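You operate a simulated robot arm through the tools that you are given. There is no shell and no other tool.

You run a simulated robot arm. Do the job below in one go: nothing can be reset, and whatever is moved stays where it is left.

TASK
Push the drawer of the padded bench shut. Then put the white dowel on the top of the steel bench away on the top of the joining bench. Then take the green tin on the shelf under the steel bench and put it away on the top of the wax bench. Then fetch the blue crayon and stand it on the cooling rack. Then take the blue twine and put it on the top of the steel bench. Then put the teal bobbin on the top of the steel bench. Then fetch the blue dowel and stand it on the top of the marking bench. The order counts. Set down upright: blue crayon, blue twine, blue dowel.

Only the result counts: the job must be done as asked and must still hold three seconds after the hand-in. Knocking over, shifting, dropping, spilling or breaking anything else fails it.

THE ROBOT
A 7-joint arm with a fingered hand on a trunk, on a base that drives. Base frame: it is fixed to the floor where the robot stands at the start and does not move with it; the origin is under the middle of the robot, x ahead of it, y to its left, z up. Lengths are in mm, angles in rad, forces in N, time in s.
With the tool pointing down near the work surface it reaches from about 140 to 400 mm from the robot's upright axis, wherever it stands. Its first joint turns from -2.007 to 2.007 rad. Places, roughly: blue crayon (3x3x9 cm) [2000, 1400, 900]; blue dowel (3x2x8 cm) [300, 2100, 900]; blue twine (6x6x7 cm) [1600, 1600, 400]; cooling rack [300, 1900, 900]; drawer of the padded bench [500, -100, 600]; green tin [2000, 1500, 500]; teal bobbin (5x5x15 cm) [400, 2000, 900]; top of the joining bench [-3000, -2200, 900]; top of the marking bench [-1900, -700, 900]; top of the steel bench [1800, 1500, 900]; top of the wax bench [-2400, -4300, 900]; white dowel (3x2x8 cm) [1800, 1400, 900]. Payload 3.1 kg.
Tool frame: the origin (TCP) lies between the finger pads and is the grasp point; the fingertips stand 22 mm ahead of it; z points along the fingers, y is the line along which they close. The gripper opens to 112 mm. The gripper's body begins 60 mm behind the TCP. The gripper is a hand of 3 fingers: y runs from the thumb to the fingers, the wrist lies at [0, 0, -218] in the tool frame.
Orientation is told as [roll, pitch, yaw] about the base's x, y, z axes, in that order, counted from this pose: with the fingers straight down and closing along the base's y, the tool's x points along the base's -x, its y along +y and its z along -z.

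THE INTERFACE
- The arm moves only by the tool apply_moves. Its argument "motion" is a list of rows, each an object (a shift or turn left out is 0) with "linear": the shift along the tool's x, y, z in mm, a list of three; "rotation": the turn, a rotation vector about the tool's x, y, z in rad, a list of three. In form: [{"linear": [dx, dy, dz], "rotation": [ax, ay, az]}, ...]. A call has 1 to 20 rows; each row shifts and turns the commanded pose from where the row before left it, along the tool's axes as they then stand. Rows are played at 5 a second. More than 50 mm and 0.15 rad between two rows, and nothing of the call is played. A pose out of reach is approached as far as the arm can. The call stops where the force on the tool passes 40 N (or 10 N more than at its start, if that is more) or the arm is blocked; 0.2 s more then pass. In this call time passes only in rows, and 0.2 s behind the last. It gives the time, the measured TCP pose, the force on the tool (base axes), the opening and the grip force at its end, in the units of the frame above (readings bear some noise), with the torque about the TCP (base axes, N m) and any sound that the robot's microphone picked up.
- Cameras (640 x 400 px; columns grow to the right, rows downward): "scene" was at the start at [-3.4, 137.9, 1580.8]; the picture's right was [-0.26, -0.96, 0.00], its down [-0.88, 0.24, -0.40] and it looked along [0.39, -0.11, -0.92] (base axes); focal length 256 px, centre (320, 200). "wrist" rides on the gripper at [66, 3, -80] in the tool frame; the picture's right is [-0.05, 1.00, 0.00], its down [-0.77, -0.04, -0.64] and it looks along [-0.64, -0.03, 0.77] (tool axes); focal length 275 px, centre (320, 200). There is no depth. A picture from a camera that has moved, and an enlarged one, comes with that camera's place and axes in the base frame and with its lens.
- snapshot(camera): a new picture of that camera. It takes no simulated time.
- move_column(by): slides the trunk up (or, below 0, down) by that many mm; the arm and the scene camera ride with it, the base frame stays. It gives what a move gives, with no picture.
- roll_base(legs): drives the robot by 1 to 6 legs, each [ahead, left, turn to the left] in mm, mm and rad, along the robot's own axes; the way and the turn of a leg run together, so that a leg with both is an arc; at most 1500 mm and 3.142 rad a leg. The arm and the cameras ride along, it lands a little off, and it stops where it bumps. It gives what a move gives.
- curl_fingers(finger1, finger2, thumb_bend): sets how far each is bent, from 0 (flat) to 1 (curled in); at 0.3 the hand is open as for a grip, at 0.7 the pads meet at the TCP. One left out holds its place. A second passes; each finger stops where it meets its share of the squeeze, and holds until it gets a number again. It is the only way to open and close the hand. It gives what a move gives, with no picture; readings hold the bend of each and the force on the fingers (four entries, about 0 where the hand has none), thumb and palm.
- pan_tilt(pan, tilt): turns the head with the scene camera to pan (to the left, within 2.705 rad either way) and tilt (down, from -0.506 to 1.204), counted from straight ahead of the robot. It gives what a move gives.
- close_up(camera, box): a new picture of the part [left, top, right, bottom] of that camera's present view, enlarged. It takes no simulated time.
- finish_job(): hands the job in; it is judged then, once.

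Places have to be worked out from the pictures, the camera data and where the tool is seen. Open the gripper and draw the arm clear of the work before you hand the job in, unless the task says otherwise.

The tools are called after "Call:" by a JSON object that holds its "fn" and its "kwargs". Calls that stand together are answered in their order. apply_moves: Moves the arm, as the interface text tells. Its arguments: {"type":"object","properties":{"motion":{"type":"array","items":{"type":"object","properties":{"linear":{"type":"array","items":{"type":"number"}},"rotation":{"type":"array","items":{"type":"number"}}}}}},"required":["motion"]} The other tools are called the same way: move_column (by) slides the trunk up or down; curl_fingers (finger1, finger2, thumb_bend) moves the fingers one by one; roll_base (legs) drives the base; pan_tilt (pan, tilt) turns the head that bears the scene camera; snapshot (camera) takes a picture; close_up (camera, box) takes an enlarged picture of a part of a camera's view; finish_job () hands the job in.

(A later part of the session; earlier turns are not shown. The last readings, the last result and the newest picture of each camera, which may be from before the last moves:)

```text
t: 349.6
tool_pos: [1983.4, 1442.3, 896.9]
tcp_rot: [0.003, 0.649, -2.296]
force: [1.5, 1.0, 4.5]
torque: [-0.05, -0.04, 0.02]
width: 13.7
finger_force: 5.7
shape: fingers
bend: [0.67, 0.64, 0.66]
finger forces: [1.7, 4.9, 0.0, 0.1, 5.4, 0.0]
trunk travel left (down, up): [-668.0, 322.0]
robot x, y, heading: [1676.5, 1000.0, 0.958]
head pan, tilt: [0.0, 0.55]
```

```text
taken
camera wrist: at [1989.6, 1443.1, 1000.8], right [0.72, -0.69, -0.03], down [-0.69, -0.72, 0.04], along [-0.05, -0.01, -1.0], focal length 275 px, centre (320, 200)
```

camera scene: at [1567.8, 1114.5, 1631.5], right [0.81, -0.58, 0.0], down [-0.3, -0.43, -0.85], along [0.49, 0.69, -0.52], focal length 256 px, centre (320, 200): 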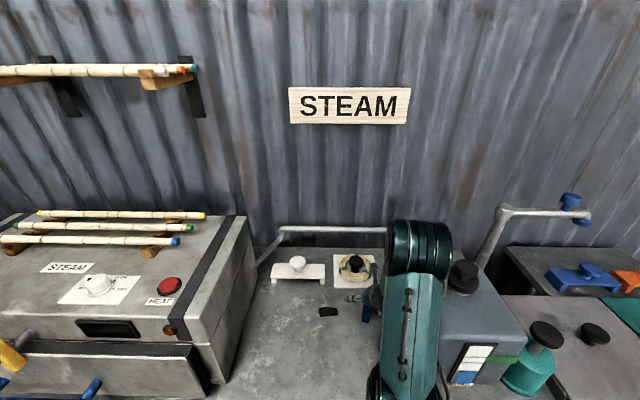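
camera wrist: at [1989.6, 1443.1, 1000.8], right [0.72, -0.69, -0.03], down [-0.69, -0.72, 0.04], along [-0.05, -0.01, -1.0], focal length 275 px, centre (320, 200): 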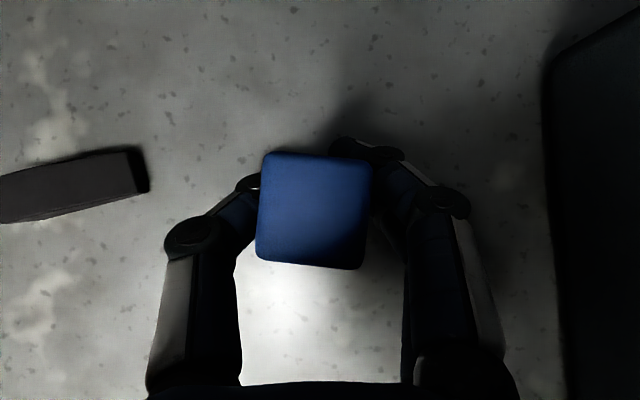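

Upright again. I open, turn the hand ~5° to match it, raise the grip point above the crayon's centre so it hangs plumb, and close again.

Call:
{"fn": "curl_fingers", "kwargs": {"finger1": 0.54, "finger2": 0.54, "thumb_bend": 0.54}}

Call:
{"fn": "snapshot", "kwargs": {"camera": "wrist"}}

Call:
{"fn": "close_up", "kwargs": {"camera": "wrist", "box": [220, 120, 420, 300]}}

```text
t: 350.6
tool_pos: [1983.4, 1442.6, 896.1]
tcp_rot: [0.002, 0.648, -2.299]
force: [0.1, 0.1, 0.4]
torque: [-0.02, 0.01, 0.01]
width: 42.9
finger_force: 0.1
shape: fingers
bend: [0.54, 0.54, 0.54]
finger forces: [0.0, 0.1, 0.1, 0.0, 0.1, 0.1]
trunk travel left (down, up): [-668.0, 322.0]
robot x, y, heading: [1676.4, 1000.8, 0.955]
head pan, tilt: [0.0, 0.55]
```

```text
taken
camera wrist: at [1989.8, 1443.2, 1000.4], right [0.72, -0.69, -0.03], down [-0.69, -0.72, 0.04], along [-0.05, -0.01, -1.0], focal length 275 px, centre (320, 200)
```

wrist: 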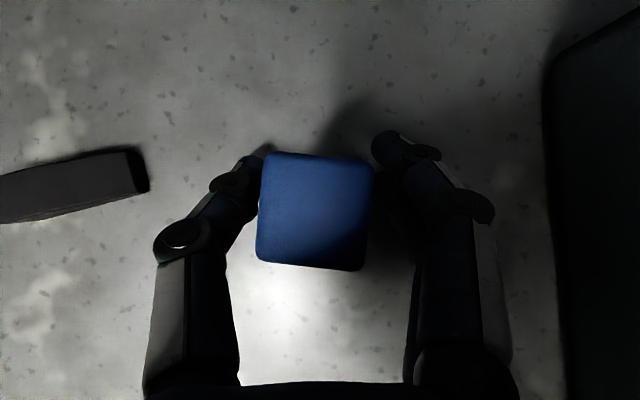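

```text
2.22 times, centred on (320, 210) of wrist
camera zoom: at [1989.8, 1443.2, 1000.4], right [0.72, -0.69, -0.03], down [-0.69, -0.72, 0.04], along [-0.05, -0.01, -1.0], focal length 612 px, centre (320, 178)
```

zoom: 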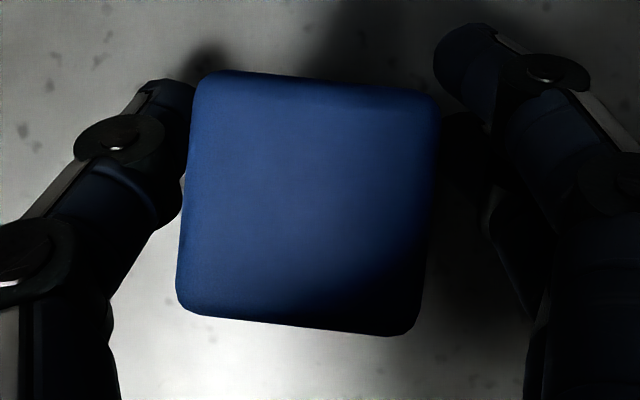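

I apply the small yaw correction and raise the grip point by 13 mm, then close.

Call:
{"fn": "apply_moves", "kwargs": {"motion": [{"linear": [7.84, 0, -10.4]}, {"rotation": [-0.0525, 0, 0.0694]}, {"linear": [0, 0, 0]}]}}

Call:
{"fn": "curl_fingers", "kwargs": {"finger1": 0.62, "finger2": 0.62, "thumb_bend": 0.62}}

Call:
{"fn": "curl_fingers", "kwargs": {"finger1": 0.71, "finger2": 0.71, "thumb_bend": 0.71}}

Call:
{"fn": "snapshot", "kwargs": {"camera": "wrist"}}

```text
t: 351.4
tool_pos: [1984.2, 1442.4, 910.2]
tcp_rot: [0.002, 0.647, -2.386]
force: [0.8, -0.8, -0.4]
torque: [-0.01, 0.02, 0.02]
width: 43.4
finger_force: 0.0
shape: fingers
bend: [0.54, 0.54, 0.54]
finger forces: [0.0, 0.0, 0.0, 0.1, 0.0, 0.1]
trunk travel left (down, up): [-668.0, 322.0]
robot x, y, heading: [1676.6, 1005.4, 0.95]
head pan, tilt: [0.0, 0.55]
```

```text
t: 352.4
tool_pos: [1982.9, 1441.5, 910.2]
tcp_rot: [0.001, 0.65, -2.384]
force: [0.0, -0.2, 0.1]
torque: [-0.01, 0.05, -0.01]
width: 22.5
finger_force: 0.5
shape: fingers
bend: [0.62, 0.61, 0.62]
finger forces: [0.0, 0.2, 0.1, 0.0, 0.3, 0.1]
trunk travel left (down, up): [-668.0, 322.0]
robot x, y, heading: [1676.1, 1001.1, 0.956]
head pan, tilt: [0.0, 0.55]
```

```text
t: 353.4
tool_pos: [1982.5, 1441.5, 909.9]
tcp_rot: [0.003, 0.647, -2.384]
force: [-0.4, 0.1, 0.6]
torque: [-0.01, -0.01, 0.0]
width: 11.6
finger_force: 7.9
shape: fingers
bend: [0.7, 0.64, 0.66]
finger forces: [1.6, 6.7, 0.0, 0.0, 8.0, 0.0]
trunk travel left (down, up): [-668.0, 322.0]
robot x, y, heading: [1678.5, 1002.7, 0.954]
head pan, tilt: [0.0, 0.55]
```

```text
taken
camera wrist: at [1989.6, 1442.6, 1013.7], right [0.66, -0.75, -0.03], down [-0.75, -0.66, 0.04], along [-0.05, -0.01, -1.0], focal length 275 px, centre (320, 200)
```

wrist: 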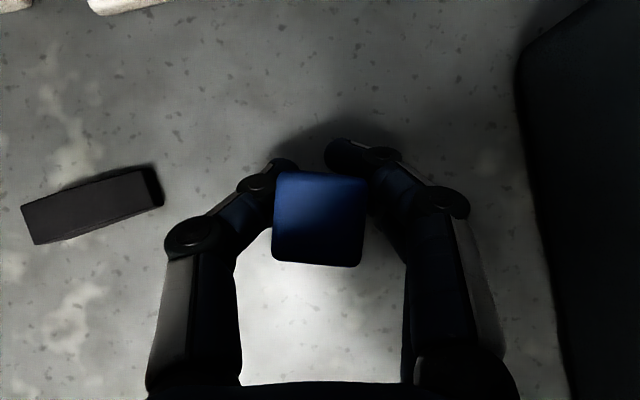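

Finger 1 is reaching past the crayon's far edge; the crayon sits ~5 mm too far back in the hand. I open, shift the hand 10 mm back, and close again.

Call:
{"fn": "curl_fingers", "kwargs": {"finger1": 0.54, "finger2": 0.54, "thumb_bend": 0.54}}

Call:
{"fn": "apply_moves", "kwargs": {"motion": [{"linear": [-4, 0, -3]}, {"linear": [-4, 0, -3]}, {"linear": [0, 0, 0]}]}}

Call:
{"fn": "snapshot", "kwargs": {"camera": "wrist"}}

```text
t: 354.4
tool_pos: [1983.5, 1441.2, 909.1]
tcp_rot: [0.003, 0.647, -2.386]
force: [-0.2, -0.6, 0.3]
torque: [0.01, 0.01, 0.0]
width: 43.0
finger_force: 0.0
shape: fingers
bend: [0.54, 0.54, 0.54]
finger forces: [0.2, 0.1, 0.0, 0.0, 0.1, 0.1]
trunk travel left (down, up): [-668.0, 322.0]
robot x, y, heading: [1673.7, 1002.2, 0.955]
head pan, tilt: [0.0, 0.55]
```

```text
t: 355.2
tool_pos: [1975.5, 1435.3, 909.8]
tcp_rot: [0.003, 0.646, -2.384]
force: [0.2, 0.9, -0.3]
torque: [0.01, -0.01, 0.01]
width: 43.1
finger_force: 0.1
shape: fingers
bend: [0.54, 0.54, 0.54]
finger forces: [0.1, 0.0, 0.0, 0.0, 0.0, 0.1]
trunk travel left (down, up): [-668.0, 322.0]
robot x, y, heading: [1676.3, 998.2, 0.952]
head pan, tilt: [0.0, 0.55]
```

```text
taken
camera wrist: at [1982.4, 1435.8, 1013.4], right [0.66, -0.75, -0.03], down [-0.75, -0.66, 0.04], along [-0.05, -0.01, -1.0], focal length 275 px, centre (320, 200)
```

wrist: 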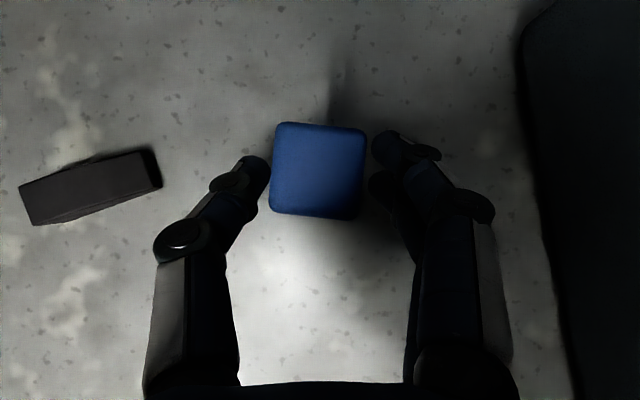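

Now both fingers and the thumb face the middle of the crayon. Close again.

Call:
{"fn": "curl_fingers", "kwargs": {"finger1": 0.62, "finger2": 0.62, "thumb_bend": 0.62}}

Call:
{"fn": "curl_fingers", "kwargs": {"finger1": 0.71, "finger2": 0.71, "thumb_bend": 0.71}}

Call:
{"fn": "snapshot", "kwargs": {"camera": "wrist"}}

```text
t: 356.2
tool_pos: [1976.0, 1435.8, 909.4]
tcp_rot: [0.001, 0.648, -2.384]
force: [-0.3, 0.1, 0.4]
torque: [-0.03, -0.01, 0.0]
width: 24.4
finger_force: 0.7
shape: fingers
bend: [0.61, 0.62, 0.62]
finger forces: [0.5, 0.1, 0.1, 0.1, 0.5, 0.0]
trunk travel left (down, up): [-668.0, 322.0]
robot x, y, heading: [1676.6, 1000.2, 0.953]
head pan, tilt: [0.0, 0.55]
```

```text
t: 357.2
tool_pos: [1975.8, 1434.5, 908.1]
tcp_rot: [0.002, 0.647, -2.383]
force: [0.5, -1.1, -0.1]
torque: [0.01, 0.03, 0.02]
width: 20.8
finger_force: 9.2
shape: fingers
bend: [0.65, 0.65, 0.66]
finger forces: [5.1, 4.7, 0.1, 0.1, 9.7, 0.1]
trunk travel left (down, up): [-668.0, 322.0]
robot x, y, heading: [1672.0, 1002.7, 0.949]
head pan, tilt: [0.0, 0.55]
```

```text
taken
camera wrist: at [1982.4, 1435.8, 1013.3], right [0.66, -0.75, -0.03], down [-0.75, -0.66, 0.04], along [-0.05, -0.01, -1.0], focal length 275 px, centre (320, 200)
```

wrist: 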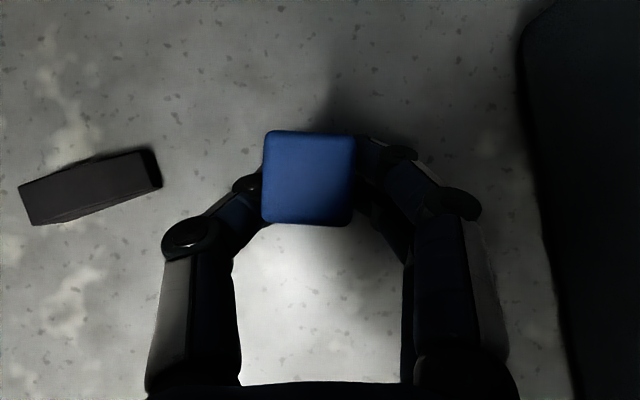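

Balanced grip now: 5.1 + 4.7 N against 9.7 N, crayon square in the hand. I lift and check.

Call:
{"fn": "move_column", "kwargs": {"by": 60}}

Call:
{"fn": "snapshot", "kwargs": {"camera": "wrist"}}

```text
t: 358.2
tool_pos: [1975.8, 1435.7, 970.0]
tcp_rot: [0.001, 0.648, -2.385]
force: [-0.6, 0.1, -0.1]
torque: [-0.01, -0.01, -0.01]
width: 20.6
finger_force: 9.8
shape: fingers
bend: [0.65, 0.65, 0.66]
finger forces: [5.2, 4.6, 0.0, 0.0, 9.7, 0.0]
trunk travel left (down, up): [-728.0, 262.0]
robot x, y, heading: [1676.2, 1001.5, 0.956]
head pan, tilt: [0.0, 0.55]
```

```text
taken
camera wrist: at [1982.5, 1436.0, 1073.3], right [0.66, -0.75, -0.03], down [-0.75, -0.66, 0.04], along [-0.05, -0.01, -1.0], focal length 275 px, centre (320, 200)
```

wrist: 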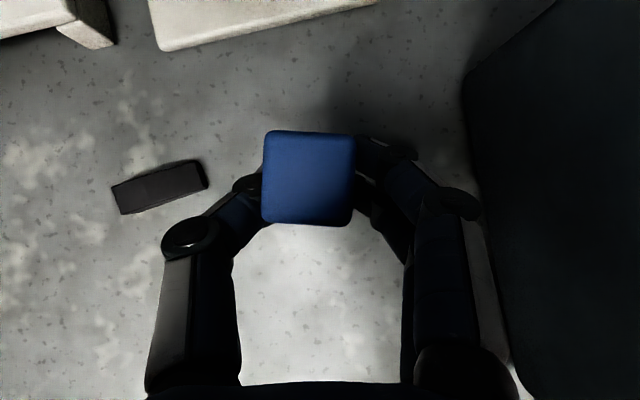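

Steady. I raise it and carry it to the cooling rack on the bending bench.

Call:
{"fn": "move_column", "kwargs": {"by": 110}}

Call:
{"fn": "roll_base", "kwargs": {"legs": [[-330, 0, 0], [0, 740, 0], [0, 0, 1.575]]}}

Call:
{"fn": "pan_tilt", "kwargs": {"pan": -0.3, "tilt": 0.6}}

Call:
{"fn": "snapshot", "kwargs": {"camera": "scene"}}

Call:
{"fn": "snapshot", "kwargs": {"camera": "wrist"}}

```text
t: 359.6
tool_pos: [1976.1, 1434.8, 1078.6]
tcp_rot: [0.003, 0.648, -2.384]
force: [-0.6, 0.4, -0.3]
torque: [-0.01, -0.01, -0.01]
width: 21.0
finger_force: 9.7
shape: fingers
bend: [0.65, 0.65, 0.66]
finger forces: [5.2, 4.6, 0.0, 0.1, 9.8, 0.0]
trunk travel left (down, up): [-838.0, 152.0]
robot x, y, heading: [1676.0, 999.7, 0.955]
head pan, tilt: [0.0, 0.55]
```

```text
t: 369.3
tool_pos: [441.9, 1458.2, 1079.4]
tcp_rot: [0.002, 0.648, -0.798]
force: [-0.6, -0.6, -1.8]
torque: [0.0, -0.01, 0.03]
width: 20.5
finger_force: 9.6
shape: fingers
bend: [0.65, 0.65, 0.66]
finger forces: [5.0, 4.5, 0.1, 0.0, 9.5, 0.1]
trunk travel left (down, up): [-838.0, 152.0]
robot x, y, heading: [878.8, 1167.7, 2.54]
head pan, tilt: [0.0, 0.55]
```

```text
t: 370.1
tool_pos: [442.0, 1457.8, 1079.6]
tcp_rot: [0.001, 0.647, -0.796]
force: [-0.7, 0.2, -0.8]
torque: [-0.02, -0.06, 0.05]
width: 20.5
finger_force: 9.9
shape: fingers
bend: [0.65, 0.65, 0.66]
finger forces: [5.0, 4.5, 0.0, 0.0, 9.6, 0.1]
trunk travel left (down, up): [-838.0, 152.0]
robot x, y, heading: [879.2, 1163.3, 2.54]
head pan, tilt: [-0.3, 0.6]
```

```text
taken
camera scene: at [787.5, 1075.3, 1725.9], right [0.78, 0.62, 0.0], down [0.35, -0.44, -0.83], along [-0.51, 0.65, -0.56], focal length 256 px, centre (320, 200)
```

scene: 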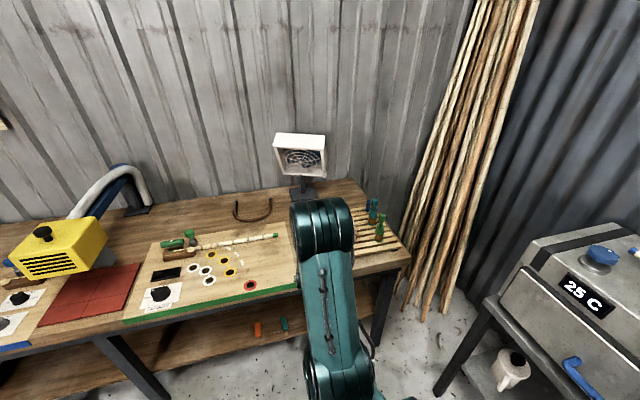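

```text
taken
camera wrist: at [441.9, 1463.8, 1183.3], right [0.74, 0.67, -0.03], down [0.67, -0.74, 0.04], along [0.01, -0.05, -1.0], focal length 275 px, centre (320, 200)
```

wrist: 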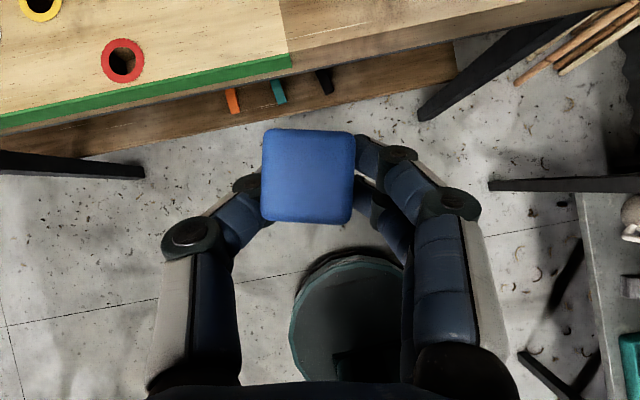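

Crayon unchanged. I shift right towards the rack and move closer for a top-down view of it.

Call:
{"fn": "roll_base", "kwargs": {"legs": [[0, -170, 0], [260, 0, 0]]}}

Call:
{"fn": "snapshot", "kwargs": {"camera": "wrist"}}

Call:
{"fn": "snapshot", "kwargs": {"camera": "scene"}}

```text
t: 373.0
tool_pos: [323.1, 1746.6, 1079.9]
tcp_rot: [0.001, 0.647, -0.797]
force: [-0.1, -1.0, -0.1]
torque: [-0.03, 0.02, 0.0]
width: 20.3
finger_force: 9.6
shape: fingers
bend: [0.65, 0.66, 0.66]
finger forces: [5.0, 4.5, 0.1, 0.0, 9.5, 0.0]
trunk travel left (down, up): [-838.0, 152.0]
robot x, y, heading: [762.7, 1456.4, 2.54]
head pan, tilt: [-0.3, 0.6]
```

```text
taken
camera wrist: at [323.2, 1752.2, 1183.3], right [0.74, 0.67, -0.03], down [0.67, -0.74, 0.04], along [0.01, -0.05, -1.0], focal length 275 px, centre (320, 200)
```

wrist: 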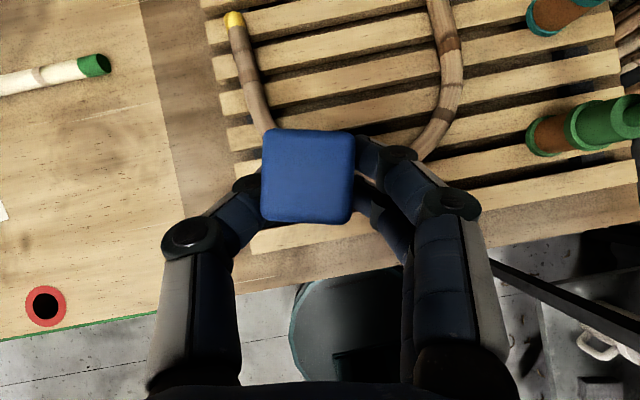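

```text
taken
camera scene: at [668.9, 1363.8, 1725.9], right [0.79, 0.62, 0.0], down [0.35, -0.44, -0.82], along [-0.51, 0.65, -0.57], focal length 256 px, centre (320, 200)
```

scene: 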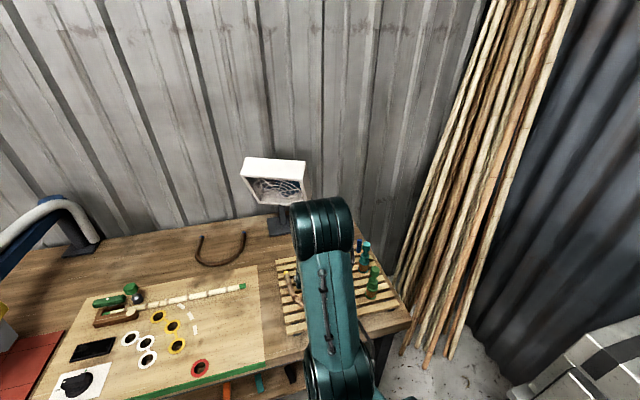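

I zoom the scene view on the rack to find free slat space.

Call:
{"fn": "close_up", "kwargs": {"camera": "scene", "box": [250, 230, 430, 350]}}

Call:
{"fn": "close_up", "kwargs": {"camera": "wrist", "box": [200, 0, 640, 280]}}

```text
3.33 times, centred on (340, 290) of scene
camera zoom: at [668.9, 1363.8, 1725.9], right [0.79, 0.62, 0.0], down [0.35, -0.44, -0.82], along [-0.51, 0.65, -0.57], focal length 852 px, centre (253, -100)
```

zoom: 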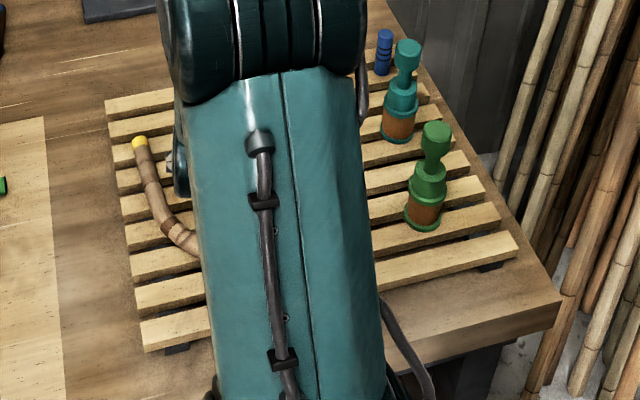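

```text
1.43 times, centred on (420, 140) of wrist
camera zoom: at [323.2, 1752.2, 1183.3], right [0.74, 0.67, -0.03], down [0.67, -0.74, 0.04], along [0.01, -0.05, -1.0], focal length 393 px, centre (177, 286)
```

zoom: 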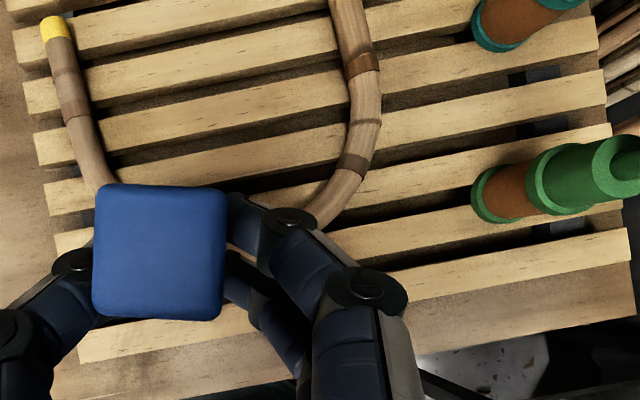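

Free spot: the frontmost slat has nothing on it (the bent cane lies on the third slat and further back). The crayon is now above slat 2; I square the hand to the slats and draw it back ~54 mm over slat 1.

Call:
{"fn": "apply_moves", "kwargs": {"motion": [{"rotation": [0.0573, 0, -0.0758]}, {"rotation": [0.0573, 0, -0.0758]}, {"linear": [-21.5, 0, -16.3]}, {"linear": [-21.5, 0, -16.3]}, {"linear": [0, 0, 0]}]}}

Call:
{"fn": "move_column", "kwargs": {"by": -90}}

Call:
{"fn": "snapshot", "kwargs": {"camera": "wrist"}}

Call:
{"fn": "close_up", "kwargs": {"camera": "scene", "box": [230, 230, 410, 400]}}

```text
t: 374.2
tool_pos: [366.9, 1716.5, 1079.0]
tcp_rot: [0.002, 0.646, -0.607]
force: [-0.3, 0.0, 0.2]
torque: [0.02, -0.02, -0.02]
width: 20.6
finger_force: 9.7
shape: fingers
bend: [0.65, 0.66, 0.66]
finger forces: [4.9, 4.6, 0.0, 0.0, 9.5, 0.0]
trunk travel left (down, up): [-838.0, 152.0]
robot x, y, heading: [763.3, 1451.7, 2.536]
head pan, tilt: [-0.3, 0.6]
```

```text
t: 375.5
tool_pos: [367.2, 1715.6, 988.8]
tcp_rot: [0.001, 0.647, -0.607]
force: [0.7, -0.5, -1.0]
torque: [-0.01, -0.01, 0.0]
width: 20.4
finger_force: 9.3
shape: fingers
bend: [0.65, 0.66, 0.66]
finger forces: [4.9, 4.6, 0.0, 0.1, 9.5, 0.0]
trunk travel left (down, up): [-748.0, 242.0]
robot x, y, heading: [761.0, 1455.5, 2.54]
head pan, tilt: [-0.3, 0.6]
```

```text
taken
camera wrist: at [366.4, 1720.6, 1093.1], right [0.6, 0.8, -0.03], down [0.8, -0.6, 0.04], along [0.02, -0.05, -1.0], focal length 275 px, centre (320, 200)
```

wrist: 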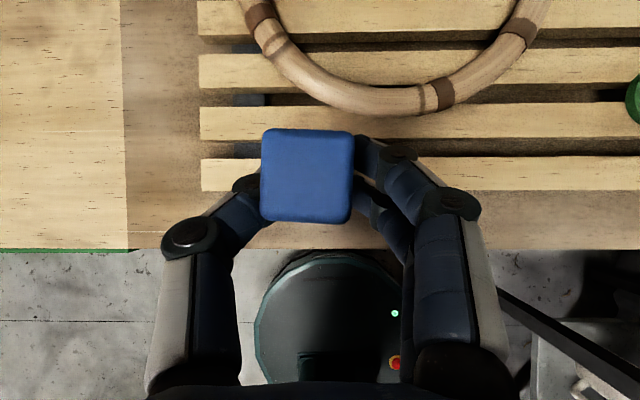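

```text
2.35 times, centred on (320, 315) of scene
camera zoom: at [669.3, 1363.7, 1636.0], right [0.79, 0.62, 0.0], down [0.35, -0.44, -0.83], along [-0.51, 0.65, -0.56], focal length 601 px, centre (320, -71)
```

zoom: 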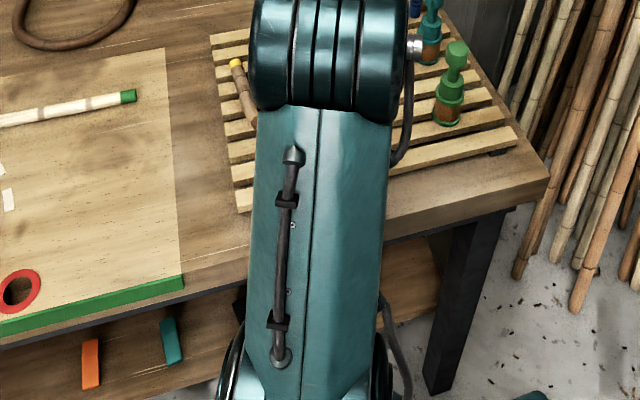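

Excellent view: slat 1 is centred ~8.5 mm forward of the crayon's axis, and the cane is ~24 mm clear beyond. I correct forward, lower by trunk, then feel for the slat.

Call:
{"fn": "apply_moves", "kwargs": {"motion": [{"linear": [6.8, 0, 5.1]}, {"linear": [0, 0, 0]}]}}

Call:
{"fn": "move_column", "kwargs": {"by": -38}}

Call:
{"fn": "snapshot", "kwargs": {"camera": "wrist"}}

```text
t: 376.1
tool_pos: [359.5, 1720.5, 989.5]
tcp_rot: [0.002, 0.648, -0.608]
force: [0.7, -0.1, -0.1]
torque: [-0.02, 0.0, 0.0]
width: 20.5
finger_force: 9.3
shape: fingers
bend: [0.65, 0.66, 0.66]
finger forces: [4.9, 4.6, 0.1, 0.0, 9.5, 0.0]
trunk travel left (down, up): [-748.0, 242.0]
robot x, y, heading: [762.9, 1451.2, 2.535]
head pan, tilt: [-0.3, 0.6]
```

```text
t: 376.9
tool_pos: [360.4, 1720.7, 952.0]
tcp_rot: [0.001, 0.647, -0.61]
force: [-0.5, 0.7, -1.0]
torque: [0.01, -0.01, 0.01]
width: 20.6
finger_force: 9.2
shape: fingers
bend: [0.65, 0.66, 0.66]
finger forces: [5.0, 4.6, 0.0, 0.0, 9.5, 0.0]
trunk travel left (down, up): [-710.0, 280.0]
robot x, y, heading: [761.5, 1452.3, 2.539]
head pan, tilt: [-0.3, 0.6]
```

```text
taken
camera wrist: at [359.7, 1725.4, 1055.2], right [0.6, 0.8, -0.03], down [0.8, -0.6, 0.04], along [0.02, -0.05, -1.0], focal length 275 px, centre (320, 200)
```

wrist: 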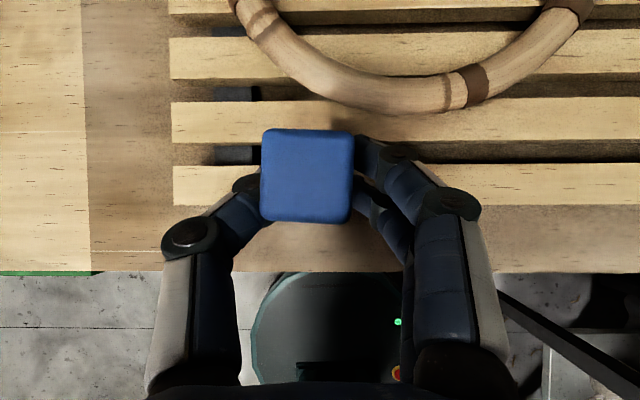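

Crayon is centred on slat 1 within ~2 mm. I lower in 2 mm steps to find contact.

Call:
{"fn": "apply_moves", "kwargs": {"motion": [{"linear": [-1.2, 0, 1.6]}, {"linear": [-1.2, 0, 1.6]}, {"linear": [-1.2, 0, 1.6]}, {"linear": [0, 0, 0]}]}}

```text
t: 377.9
tool_pos: [359.8, 1720.7, 944.9]
tcp_rot: [0.003, 0.649, -0.607]
force: [-1.0, 0.7, -0.3]
torque: [0.0, -0.01, -0.04]
width: 20.3
finger_force: 9.1
shape: fingers
bend: [0.65, 0.66, 0.66]
finger forces: [4.9, 4.6, 0.0, 0.1, 9.5, 0.0]
trunk travel left (down, up): [-710.0, 280.0]
robot x, y, heading: [757.7, 1452.1, 2.539]
head pan, tilt: [-0.3, 0.6]
```

No contact yet; continue.

Call:
{"fn": "apply_moves", "kwargs": {"motion": [{"linear": [-1.2, 0, 1.6]}, {"linear": [-1.2, 0, 1.6]}, {"linear": [0, 0, 0]}]}}

Call:
{"fn": "snapshot", "kwargs": {"camera": "wrist"}}

```text
t: 378.7
tool_pos: [360.0, 1721.1, 941.1]
tcp_rot: [0.001, 0.648, -0.608]
force: [-0.7, 0.0, -0.9]
torque: [0.02, 0.04, 0.01]
width: 20.5
finger_force: 9.6
shape: fingers
bend: [0.65, 0.66, 0.66]
finger forces: [5.0, 4.6, 0.1, 0.1, 9.5, 0.1]
trunk travel left (down, up): [-710.0, 280.0]
robot x, y, heading: [760.3, 1454.1, 2.541]
head pan, tilt: [-0.3, 0.6]
```

```text
taken
camera wrist: at [359.6, 1725.6, 1045.2], right [0.6, 0.8, -0.03], down [0.8, -0.6, 0.04], along [0.02, -0.05, -1.0], focal length 275 px, centre (320, 200)
```

wrist: 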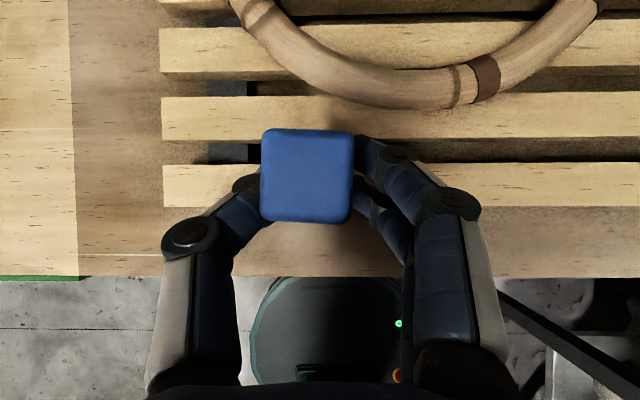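

Still above; continue down.

Call:
{"fn": "apply_moves", "kwargs": {"motion": [{"linear": [-1.2, 0, 1.6]}, {"linear": [-1.2, 0, 1.6]}, {"linear": [-1.2, 0, 1.6]}, {"linear": [0, 0, 0]}]}}

```text
t: 379.7
tool_pos: [360.7, 1721.8, 936.1]
tcp_rot: [0.005, 0.651, -0.607]
force: [-1.9, 2.9, 15.1]
torque: [0.09, 0.15, 0.0]
width: 20.4
finger_force: 11.2
shape: fingers
bend: [0.65, 0.67, 0.66]
finger forces: [6.4, 5.8, 0.0, 0.0, 11.2, 0.0]
trunk travel left (down, up): [-710.0, 280.0]
robot x, y, heading: [761.9, 1450.1, 2.541]
head pan, tilt: [-0.3, 0.6]
```

Contact at 15 N. I ease up 1.5 mm and open the hand gently.

Call:
{"fn": "apply_moves", "kwargs": {"motion": [{"linear": [0.9, 0, -1.2]}, {"linear": [0, 0, 0]}]}}

Call:
{"fn": "curl_fingers", "kwargs": {"finger1": 0.6, "finger2": 0.6, "thumb_bend": 0.6}}

Call:
{"fn": "snapshot", "kwargs": {"camera": "wrist"}}

```text
t: 380.3
tool_pos: [359.9, 1720.1, 937.4]
tcp_rot: [0.003, 0.647, -0.609]
force: [-3.0, 3.2, 12.2]
torque: [0.1, 0.12, -0.02]
width: 20.4
finger_force: 11.0
shape: fingers
bend: [0.65, 0.67, 0.66]
finger forces: [6.1, 5.5, 0.0, 0.0, 10.9, 0.0]
trunk travel left (down, up): [-710.0, 280.0]
robot x, y, heading: [763.8, 1456.1, 2.538]
head pan, tilt: [-0.3, 0.6]
```

```text
t: 381.3
tool_pos: [360.9, 1721.5, 937.5]
tcp_rot: [0.002, 0.648, -0.607]
force: [0.3, 0.5, 0.4]
torque: [-0.03, 0.02, 0.03]
width: 26.6
finger_force: 0.1
shape: fingers
bend: [0.6, 0.6, 0.6]
finger forces: [0.1, 0.1, 0.0, 0.1, 0.0, 0.1]
trunk travel left (down, up): [-710.0, 280.0]
robot x, y, heading: [762.6, 1452.2, 2.542]
head pan, tilt: [-0.3, 0.6]
```

```text
taken
camera wrist: at [359.7, 1725.4, 1040.6], right [0.6, 0.8, -0.03], down [0.8, -0.6, 0.04], along [0.02, -0.05, -1.0], focal length 275 px, centre (320, 200)
```

wrist: 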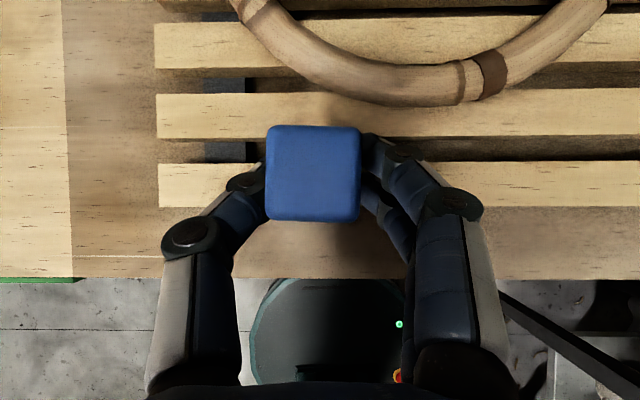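

Released and standing still. I open wider and check again.

Call:
{"fn": "curl_fingers", "kwargs": {"finger1": 0.45, "finger2": 0.45, "thumb_bend": 0.45}}

Call:
{"fn": "snapshot", "kwargs": {"camera": "wrist"}}

```text
t: 382.3
tool_pos: [359.4, 1720.1, 937.3]
tcp_rot: [0.003, 0.647, -0.609]
force: [-0.8, -0.5, -0.5]
torque: [-0.02, 0.05, -0.01]
width: 68.8
finger_force: 0.1
shape: fingers
bend: [0.45, 0.45, 0.45]
finger forces: [0.0, 0.1, 0.0, 0.0, 0.1, 0.0]
trunk travel left (down, up): [-710.0, 280.0]
robot x, y, heading: [760.0, 1449.2, 2.544]
head pan, tilt: [-0.3, 0.6]
```

```text
taken
camera wrist: at [359.6, 1725.5, 1040.6], right [0.6, 0.8, -0.03], down [0.8, -0.6, 0.04], along [0.02, -0.05, -1.0], focal length 275 px, centre (320, 200)
```

wrist: 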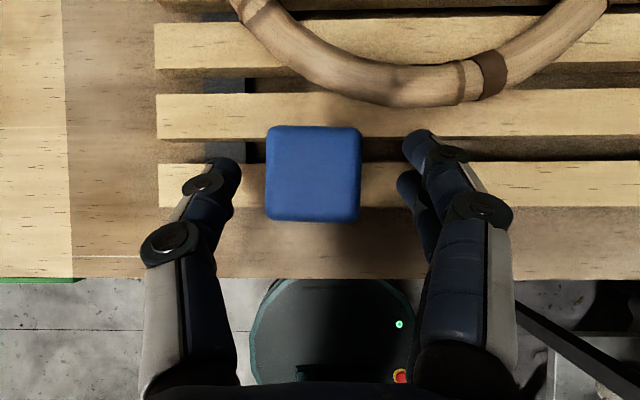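

The crayon stands upright on slat 1, clear of everything. I raise the trunk straight up.

Call:
{"fn": "move_column", "kwargs": {"by": 170}}

Call:
{"fn": "snapshot", "kwargs": {"camera": "wrist"}}

```text
t: 384.2
tool_pos: [360.6, 1719.9, 1107.4]
tcp_rot: [0.002, 0.648, -0.606]
force: [-0.7, 0.1, -0.1]
torque: [0.0, 0.01, -0.01]
width: 68.9
finger_force: 0.1
shape: fingers
bend: [0.45, 0.45, 0.45]
finger forces: [0.1, 0.0, 0.0, 0.0, 0.0, 0.1]
trunk travel left (down, up): [-880.0, 110.0]
robot x, y, heading: [762.8, 1455.3, 2.54]
head pan, tilt: [-0.3, 0.6]
```

```text
taken
camera wrist: at [359.5, 1725.5, 1210.6], right [0.6, 0.8, -0.03], down [0.8, -0.6, 0.04], along [0.02, -0.05, -1.0], focal length 275 px, centre (320, 200)
```

wrist: 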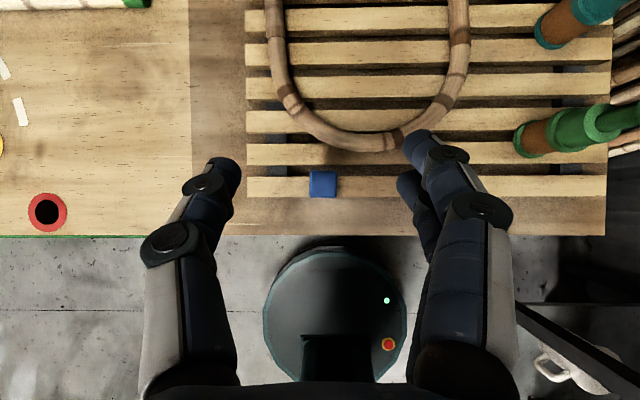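

Crayon done. Next the blue twine on the lower shelf. I back off into the aisle and bring the hand to the low, nearly horizontal posture I used for the tin.

Call:
{"fn": "roll_base", "kwargs": {"legs": [[-280, 0, 0]]}}

Call:
{"fn": "curl_fingers", "kwargs": {"finger1": 0.3, "finger2": 0.3, "thumb_bend": 0.3}}

Call:
{"fn": "apply_moves", "kwargs": {"motion": [{"linear": [16.9, 0, -22.3], "rotation": [0, 0.116, 0]}, {"linear": [19.3, 0, -20.2], "rotation": [0, 0.116, 0]}, {"linear": [21.6, 0, -17.9], "rotation": [0, 0.116, 0]}, {"linear": [23.5, 0, -15.3], "rotation": [0, 0.116, 0]}, {"linear": [25.1, 0, -12.4], "rotation": [0, 0.116, 0]}, {"linear": [26.4, 0, -9.4], "rotation": [0, 0.116, 0]}, {"linear": [0, 0, 0]}]}}

```text
t: 386.2
tool_pos: [591.7, 1561.9, 1107.0]
tcp_rot: [0.001, 0.647, -0.61]
force: [0.7, 0.8, 0.4]
torque: [-0.01, -0.04, 0.01]
width: 69.0
finger_force: 0.0
shape: fingers
bend: [0.45, 0.45, 0.45]
finger forces: [0.0, 0.0, 0.2, 0.0, 0.0, 0.1]
trunk travel left (down, up): [-880.0, 110.0]
robot x, y, heading: [994.6, 1297.5, 2.543]
head pan, tilt: [-0.3, 0.6]
```

```text
t: 387.2
tool_pos: [591.6, 1561.8, 1106.3]
tcp_rot: [0.002, 0.648, -0.608]
force: [0.0, -0.2, -0.9]
torque: [0.01, -0.03, 0.01]
width: 111.1
finger_force: 0.1
shape: fingers
bend: [0.3, 0.3, 0.3]
finger forces: [0.0, 0.0, 0.0, 0.0, 0.0, 0.1]
trunk travel left (down, up): [-880.0, 110.0]
robot x, y, heading: [996.1, 1291.3, 2.537]
head pan, tilt: [-0.3, 0.6]
```

```text
t: 388.8
tool_pos: [592.4, 1560.9, 1275.3]
tcp_rot: [0.008, 1.343, -0.606]
force: [-0.9, 0.3, 0.0]
torque: [0.0, -0.03, -0.01]
width: 111.2
finger_force: 0.1
shape: fingers
bend: [0.3, 0.3, 0.3]
finger forces: [0.1, 0.0, 0.0, 0.0, 0.1, 0.0]
trunk travel left (down, up): [-880.0, 110.0]
robot x, y, heading: [992.9, 1295.0, 2.54]
head pan, tilt: [-0.3, 0.6]
```

Posture reached. I move to the free spot in front of the steel bench and lower the trunk.

Call:
{"fn": "roll_base", "kwargs": {"legs": [[0, 190, 0], [0, 0, -1.58], [0, -600, 0]]}}

Call:
{"fn": "move_column", "kwargs": {"by": -400}}

Call:
{"fn": "move_column", "kwargs": {"by": -400}}

Call:
{"fn": "pan_tilt", "kwargs": {"pan": 0.0, "tilt": 0.55}}

Call:
{"fn": "snapshot", "kwargs": {"camera": "scene"}}

Call:
{"fn": "snapshot", "kwargs": {"camera": "wrist"}}

```text
t: 397.2
tool_pos: [1651.5, 1180.5, 1275.8]
tcp_rot: [0.006, 1.344, -2.191]
force: [0.2, 0.5, 0.5]
torque: [-0.01, 0.01, 0.02]
width: 111.2
finger_force: 0.0
shape: fingers
bend: [0.3, 0.3, 0.3]
finger forces: [0.0, 0.0, 0.0, 0.1, 0.1, 0.0]
trunk travel left (down, up): [-880.0, 110.0]
robot x, y, heading: [1374.7, 784.5, 0.952]
head pan, tilt: [-0.3, 0.6]
```

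```text
t: 401.0
tool_pos: [1651.3, 1180.6, 875.4]
tcp_rot: [0.006, 1.344, -2.19]
force: [0.1, -0.1, -0.1]
torque: [-0.01, -0.02, 0.01]
width: 111.1
finger_force: 0.1
shape: fingers
bend: [0.3, 0.3, 0.3]
finger forces: [0.1, 0.0, 0.0, 0.0, 0.0, 0.0]
trunk travel left (down, up): [-480.0, 510.0]
robot x, y, heading: [1377.4, 784.2, 0.953]
head pan, tilt: [-0.3, 0.6]
```

```text
t: 404.9
tool_pos: [1652.1, 1181.1, 475.6]
tcp_rot: [0.007, 1.344, -2.191]
force: [0.3, -0.2, 1.2]
torque: [0.02, 0.0, 0.01]
width: 111.1
finger_force: 0.1
shape: fingers
bend: [0.3, 0.3, 0.3]
finger forces: [0.0, 0.1, 0.1, 0.0, 0.0, 0.0]
trunk travel left (down, up): [-80.0, 910.0]
robot x, y, heading: [1376.0, 786.0, 0.947]
head pan, tilt: [-0.3, 0.6]
```

```text
t: 405.7
tool_pos: [1651.7, 1180.7, 475.1]
tcp_rot: [0.007, 1.343, -2.189]
force: [0.2, 0.2, 0.1]
torque: [0.01, -0.03, 0.01]
width: 111.3
finger_force: 0.1
shape: fingers
bend: [0.3, 0.3, 0.3]
finger forces: [0.0, 0.0, 0.1, 0.0, 0.1, 0.0]
trunk travel left (down, up): [-80.0, 910.0]
robot x, y, heading: [1377.3, 782.7, 0.957]
head pan, tilt: [0.0, 0.55]
```

```text
taken
camera scene: at [1270.0, 898.0, 972.4], right [0.81, -0.58, 0.0], down [-0.3, -0.43, -0.85], along [0.5, 0.69, -0.52], focal length 256 px, centre (320, 200)
```

scene: 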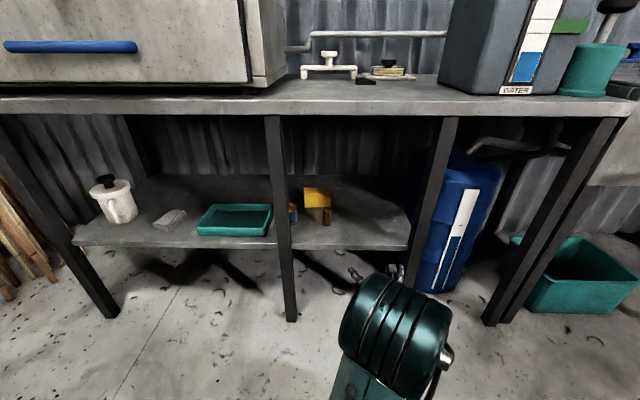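

```text
taken
camera wrist: at [1617.6, 1127.7, 557.8], right [0.8, -0.59, -0.04], down [-0.49, -0.62, -0.61], along [0.33, 0.51, -0.79], focal length 275 px, centre (320, 200)
```

wrist: 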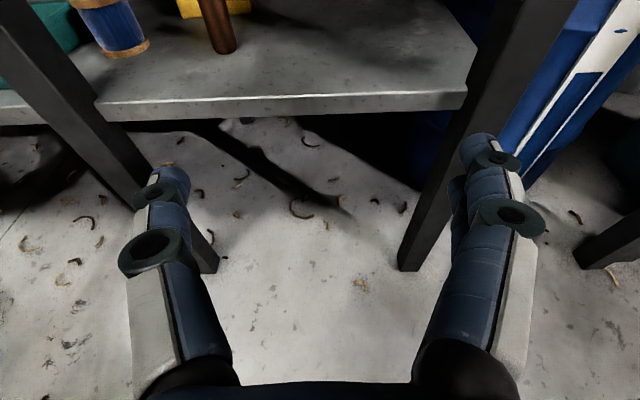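

I zoom on the spool to measure it against the leg and the brown piece.

Call:
{"fn": "close_up", "kwargs": {"camera": "scene", "box": [230, 160, 370, 260]}}

Call:
{"fn": "close_up", "kwargs": {"camera": "wrist", "box": [0, 0, 280, 150]}}

```text
4.00 times, centred on (300, 210) of scene
camera zoom: at [1270.0, 898.0, 972.4], right [0.81, -0.58, 0.0], down [-0.3, -0.43, -0.85], along [0.5, 0.69, -0.52], focal length 1022 px, centre (400, 160)
```

zoom: 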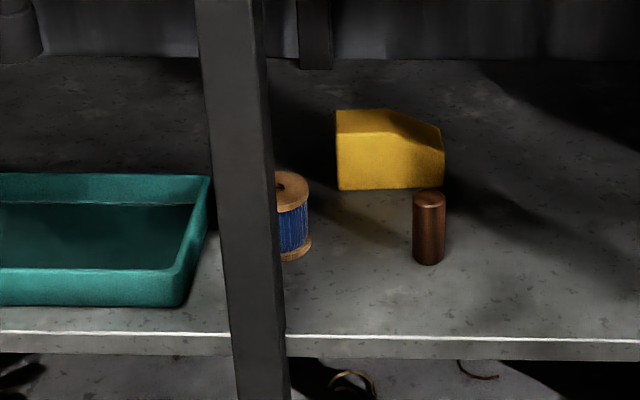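

```text
2.29 times, centred on (140, 75) of wrist
camera zoom: at [1617.6, 1127.7, 557.8], right [0.8, -0.59, -0.04], down [-0.49, -0.62, -0.61], along [0.33, 0.51, -0.79], focal length 629 px, centre (731, 486)
```

zoom: 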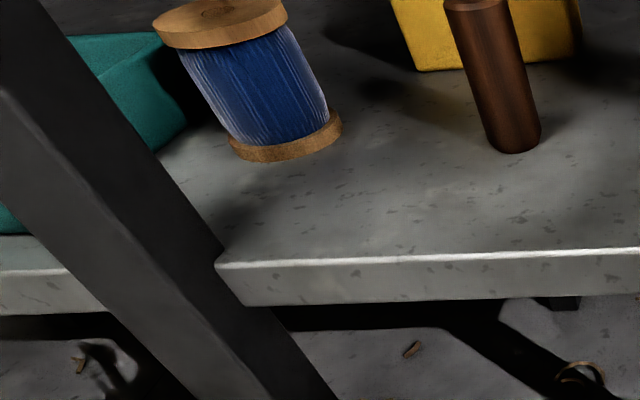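

Measured in the hand's frame: shelf edge 192 mm ahead, leg's inner side 237 mm to the left, spool (314, 253 left) right behind the leg, brown dowel (302, 119 left). So I'll come in to the right of the leg with the hand turned ~72° to the left, above the brown dowel, then sink onto the spool. First I pitch and swing the hand in the open.

Call:
{"fn": "move_column", "kwargs": {"by": 50}}

Call:
{"fn": "apply_moves", "kwargs": {"motion": [{"rotation": [0, -0.128, 0]}, {"rotation": [0, -0.128, 0]}, {"rotation": [0, -0.128, 0]}, {"linear": [-1.0, -24.8, -1.4], "rotation": [0.1143, 0, -0.0801]}, {"linear": [-1.0, -24.8, -1.4], "rotation": [0.1143, 0, -0.0801]}, {"linear": [-1.0, -24.8, -1.4], "rotation": [0.1143, 0, -0.0801]}, {"linear": [-1.0, -24.8, -1.4], "rotation": [0.1143, 0, -0.0801]}, {"linear": [-1.0, -24.8, -1.4], "rotation": [0.1143, 0, -0.0801]}, {"linear": [-1.0, -24.8, -1.4], "rotation": [0.1143, 0, -0.0801]}, {"linear": [-1.0, -24.8, -1.4], "rotation": [0.1143, 0, -0.0801]}, {"linear": [-1.0, -24.8, -1.4], "rotation": [0.1143, 0, -0.0801]}, {"linear": [-1.0, -24.8, -1.4], "rotation": [0.1143, 0, -0.0801]}, {"linear": [0, 0, 0]}]}}

Call:
{"fn": "snapshot", "kwargs": {"camera": "scene"}}

Call:
{"fn": "snapshot", "kwargs": {"camera": "wrist"}}

```text
t: 406.6
tool_pos: [1652.0, 1182.3, 525.7]
tcp_rot: [0.006, 1.347, -2.191]
force: [0.2, 0.4, 0.8]
torque: [0.01, -0.03, -0.01]
width: 111.2
finger_force: 0.0
shape: fingers
bend: [0.3, 0.3, 0.3]
finger forces: [0.1, 0.0, 0.1, 0.0, 0.1, 0.1]
trunk travel left (down, up): [-130.0, 860.0]
robot x, y, heading: [1377.2, 784.8, 0.951]
head pan, tilt: [0.0, 0.55]
```

```text
t: 409.4
tool_pos: [1441.7, 1181.5, 525.5]
tcp_rot: [0.001, 0.957, -0.939]
force: [1.1, 0.4, -0.1]
torque: [0.0, -0.01, 0.01]
width: 111.2
finger_force: 0.0
shape: fingers
bend: [0.3, 0.3, 0.3]
finger forces: [0.1, 0.0, 0.0, 0.0, 0.0, 0.0]
trunk travel left (down, up): [-130.0, 860.0]
robot x, y, heading: [1378.6, 784.8, 0.949]
head pan, tilt: [0.0, 0.55]
```

```text
taken
camera scene: at [1269.9, 898.1, 1022.5], right [0.81, -0.58, 0.0], down [-0.3, -0.43, -0.85], along [0.5, 0.69, -0.52], focal length 256 px, centre (320, 200)
```

scene: 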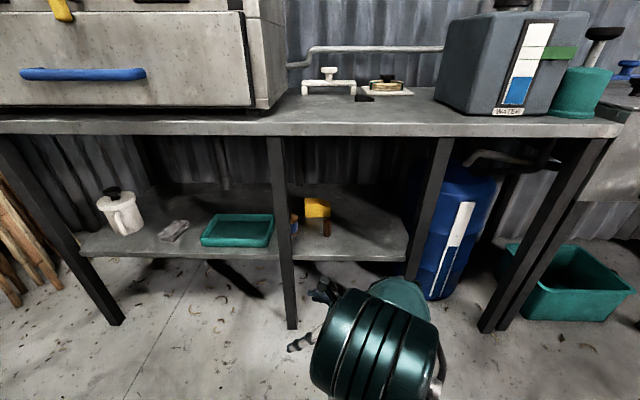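

```text
taken
camera wrist: at [1461.4, 1160.2, 625.4], right [0.82, 0.57, -0.04], down [0.54, -0.8, -0.26], along [-0.18, 0.2, -0.96], focal length 275 px, centre (320, 200)
```

wrist: 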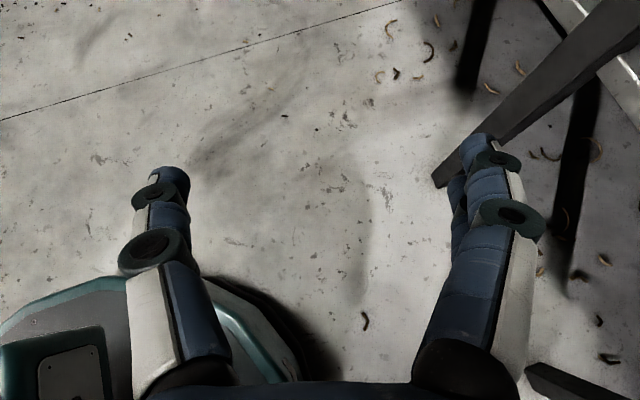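

Hand is swung 72° left. I check the elbow's place once more from a second angle before entering.

Call:
{"fn": "pan_tilt", "kwargs": {"pan": -0.9, "tilt": 0.8}}

Call:
{"fn": "snapshot", "kwargs": {"camera": "scene"}}

```text
t: 410.6
tool_pos: [1442.9, 1181.5, 525.5]
tcp_rot: [0.002, 0.959, -0.94]
force: [-0.1, -0.2, 0.7]
torque: [-0.03, 0.03, 0.02]
width: 111.5
finger_force: 0.0
shape: fingers
bend: [0.3, 0.3, 0.3]
finger forces: [0.1, 0.0, 0.1, 0.1, 0.0, 0.0]
trunk travel left (down, up): [-130.0, 860.0]
robot x, y, heading: [1374.2, 783.0, 0.956]
head pan, tilt: [-0.901, 0.799]
```

```text
taken
camera scene: at [1298.3, 829.1, 1001.1], right [0.05, -1.0, 0.0], down [-0.72, -0.04, -0.7], along [0.7, 0.04, -0.72], focal length 256 px, centre (320, 200)
```

scene: 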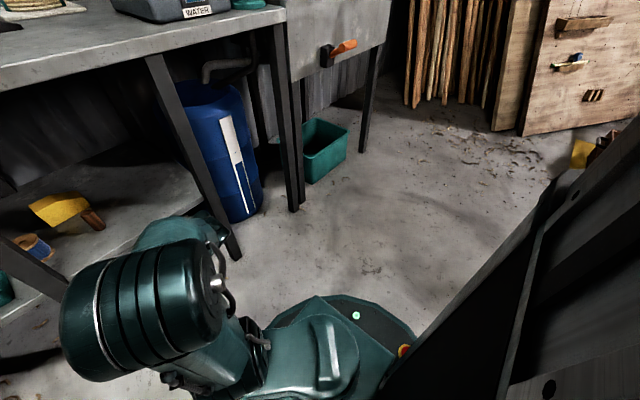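

Elbow at ~136 mm ahead: it stays outside the bench edge. I drive in 190 mm and check the hand against the leg.

Call:
{"fn": "roll_base", "kwargs": {"legs": [[190, 0, 0]]}}

Call:
{"fn": "pan_tilt", "kwargs": {"pan": 0.1, "tilt": 0.7}}

Call:
{"fn": "snapshot", "kwargs": {"camera": "scene"}}

Call:
{"fn": "snapshot", "kwargs": {"camera": "wrist"}}

```text
t: 412.1
tool_pos: [1551.4, 1334.4, 524.7]
tcp_rot: [0.002, 0.959, -0.939]
force: [-0.4, -0.2, 0.5]
torque: [0.0, 0.0, 0.01]
width: 111.2
finger_force: 0.0
shape: fingers
bend: [0.3, 0.3, 0.3]
finger forces: [0.0, 0.0, 0.1, 0.0, 0.0, 0.1]
trunk travel left (down, up): [-130.0, 860.0]
robot x, y, heading: [1489.1, 936.0, 0.949]
head pan, tilt: [-0.901, 0.799]
```

```text
t: 413.4
tool_pos: [1551.6, 1335.0, 525.3]
tcp_rot: [0.002, 0.958, -0.942]
force: [-0.1, -0.3, 0.0]
torque: [-0.03, -0.01, 0.03]
width: 111.4
finger_force: 0.1
shape: fingers
bend: [0.3, 0.3, 0.3]
finger forces: [0.1, 0.0, 0.1, 0.1, 0.1, 0.1]
trunk travel left (down, up): [-130.0, 860.0]
robot x, y, heading: [1486.9, 935.6, 0.947]
head pan, tilt: [0.099, 0.7]
```

```text
taken
camera scene: at [1369.6, 1051.9, 1009.3], right [0.87, -0.5, 0.0], down [-0.32, -0.56, -0.76], along [0.38, 0.66, -0.64], focal length 256 px, centre (320, 200)
```

scene: 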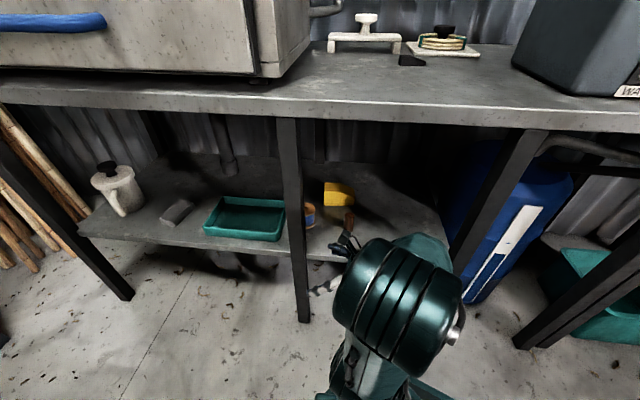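

```text
taken
camera wrist: at [1571.4, 1313.5, 625.4], right [0.82, 0.57, -0.04], down [0.54, -0.8, -0.26], along [-0.18, 0.2, -0.96], focal length 275 px, centre (320, 200)
```

wrist: 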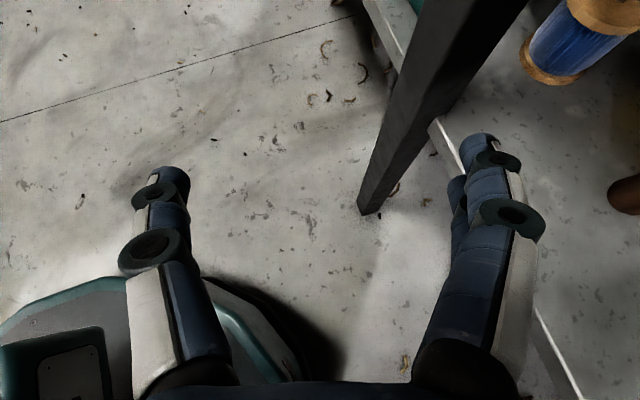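

Leg's inner side measures ~245 mm left, my hand's outermost point ~215 mm; spool at (612 ahead, 256 left) of the base. I drive the next 185 mm.

Call:
{"fn": "roll_base", "kwargs": {"legs": [[185, 0, 0]]}}

Call:
{"fn": "snapshot", "kwargs": {"camera": "wrist"}}

Call:
{"fn": "snapshot", "kwargs": {"camera": "scene"}}

```text
t: 414.9
tool_pos: [1658.5, 1485.2, 526.3]
tcp_rot: [0.001, 0.957, -0.942]
force: [0.6, 0.3, -0.6]
torque: [-0.01, 0.0, 0.0]
width: 111.4
finger_force: 0.1
shape: fingers
bend: [0.3, 0.3, 0.3]
finger forces: [0.1, 0.0, 0.1, 0.0, 0.1, 0.1]
trunk travel left (down, up): [-130.0, 860.0]
robot x, y, heading: [1597.2, 1089.6, 0.949]
head pan, tilt: [0.099, 0.7]
```

```text
taken
camera wrist: at [1679.5, 1464.2, 625.5], right [0.82, 0.57, -0.04], down [0.54, -0.8, -0.26], along [-0.18, 0.2, -0.96], focal length 275 px, centre (320, 200)
```

wrist: 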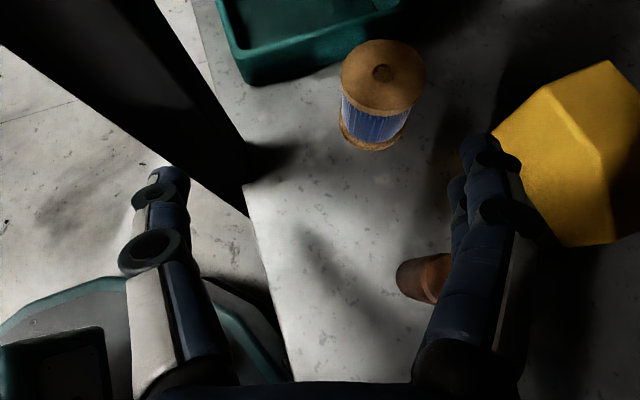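

```text
taken
camera scene: at [1477.5, 1202.7, 1009.3], right [0.87, -0.5, 0.0], down [-0.32, -0.56, -0.76], along [0.38, 0.66, -0.64], focal length 256 px, centre (320, 200)
```

scene: 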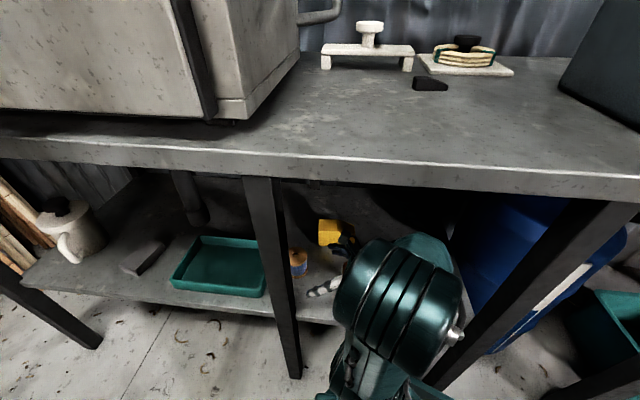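

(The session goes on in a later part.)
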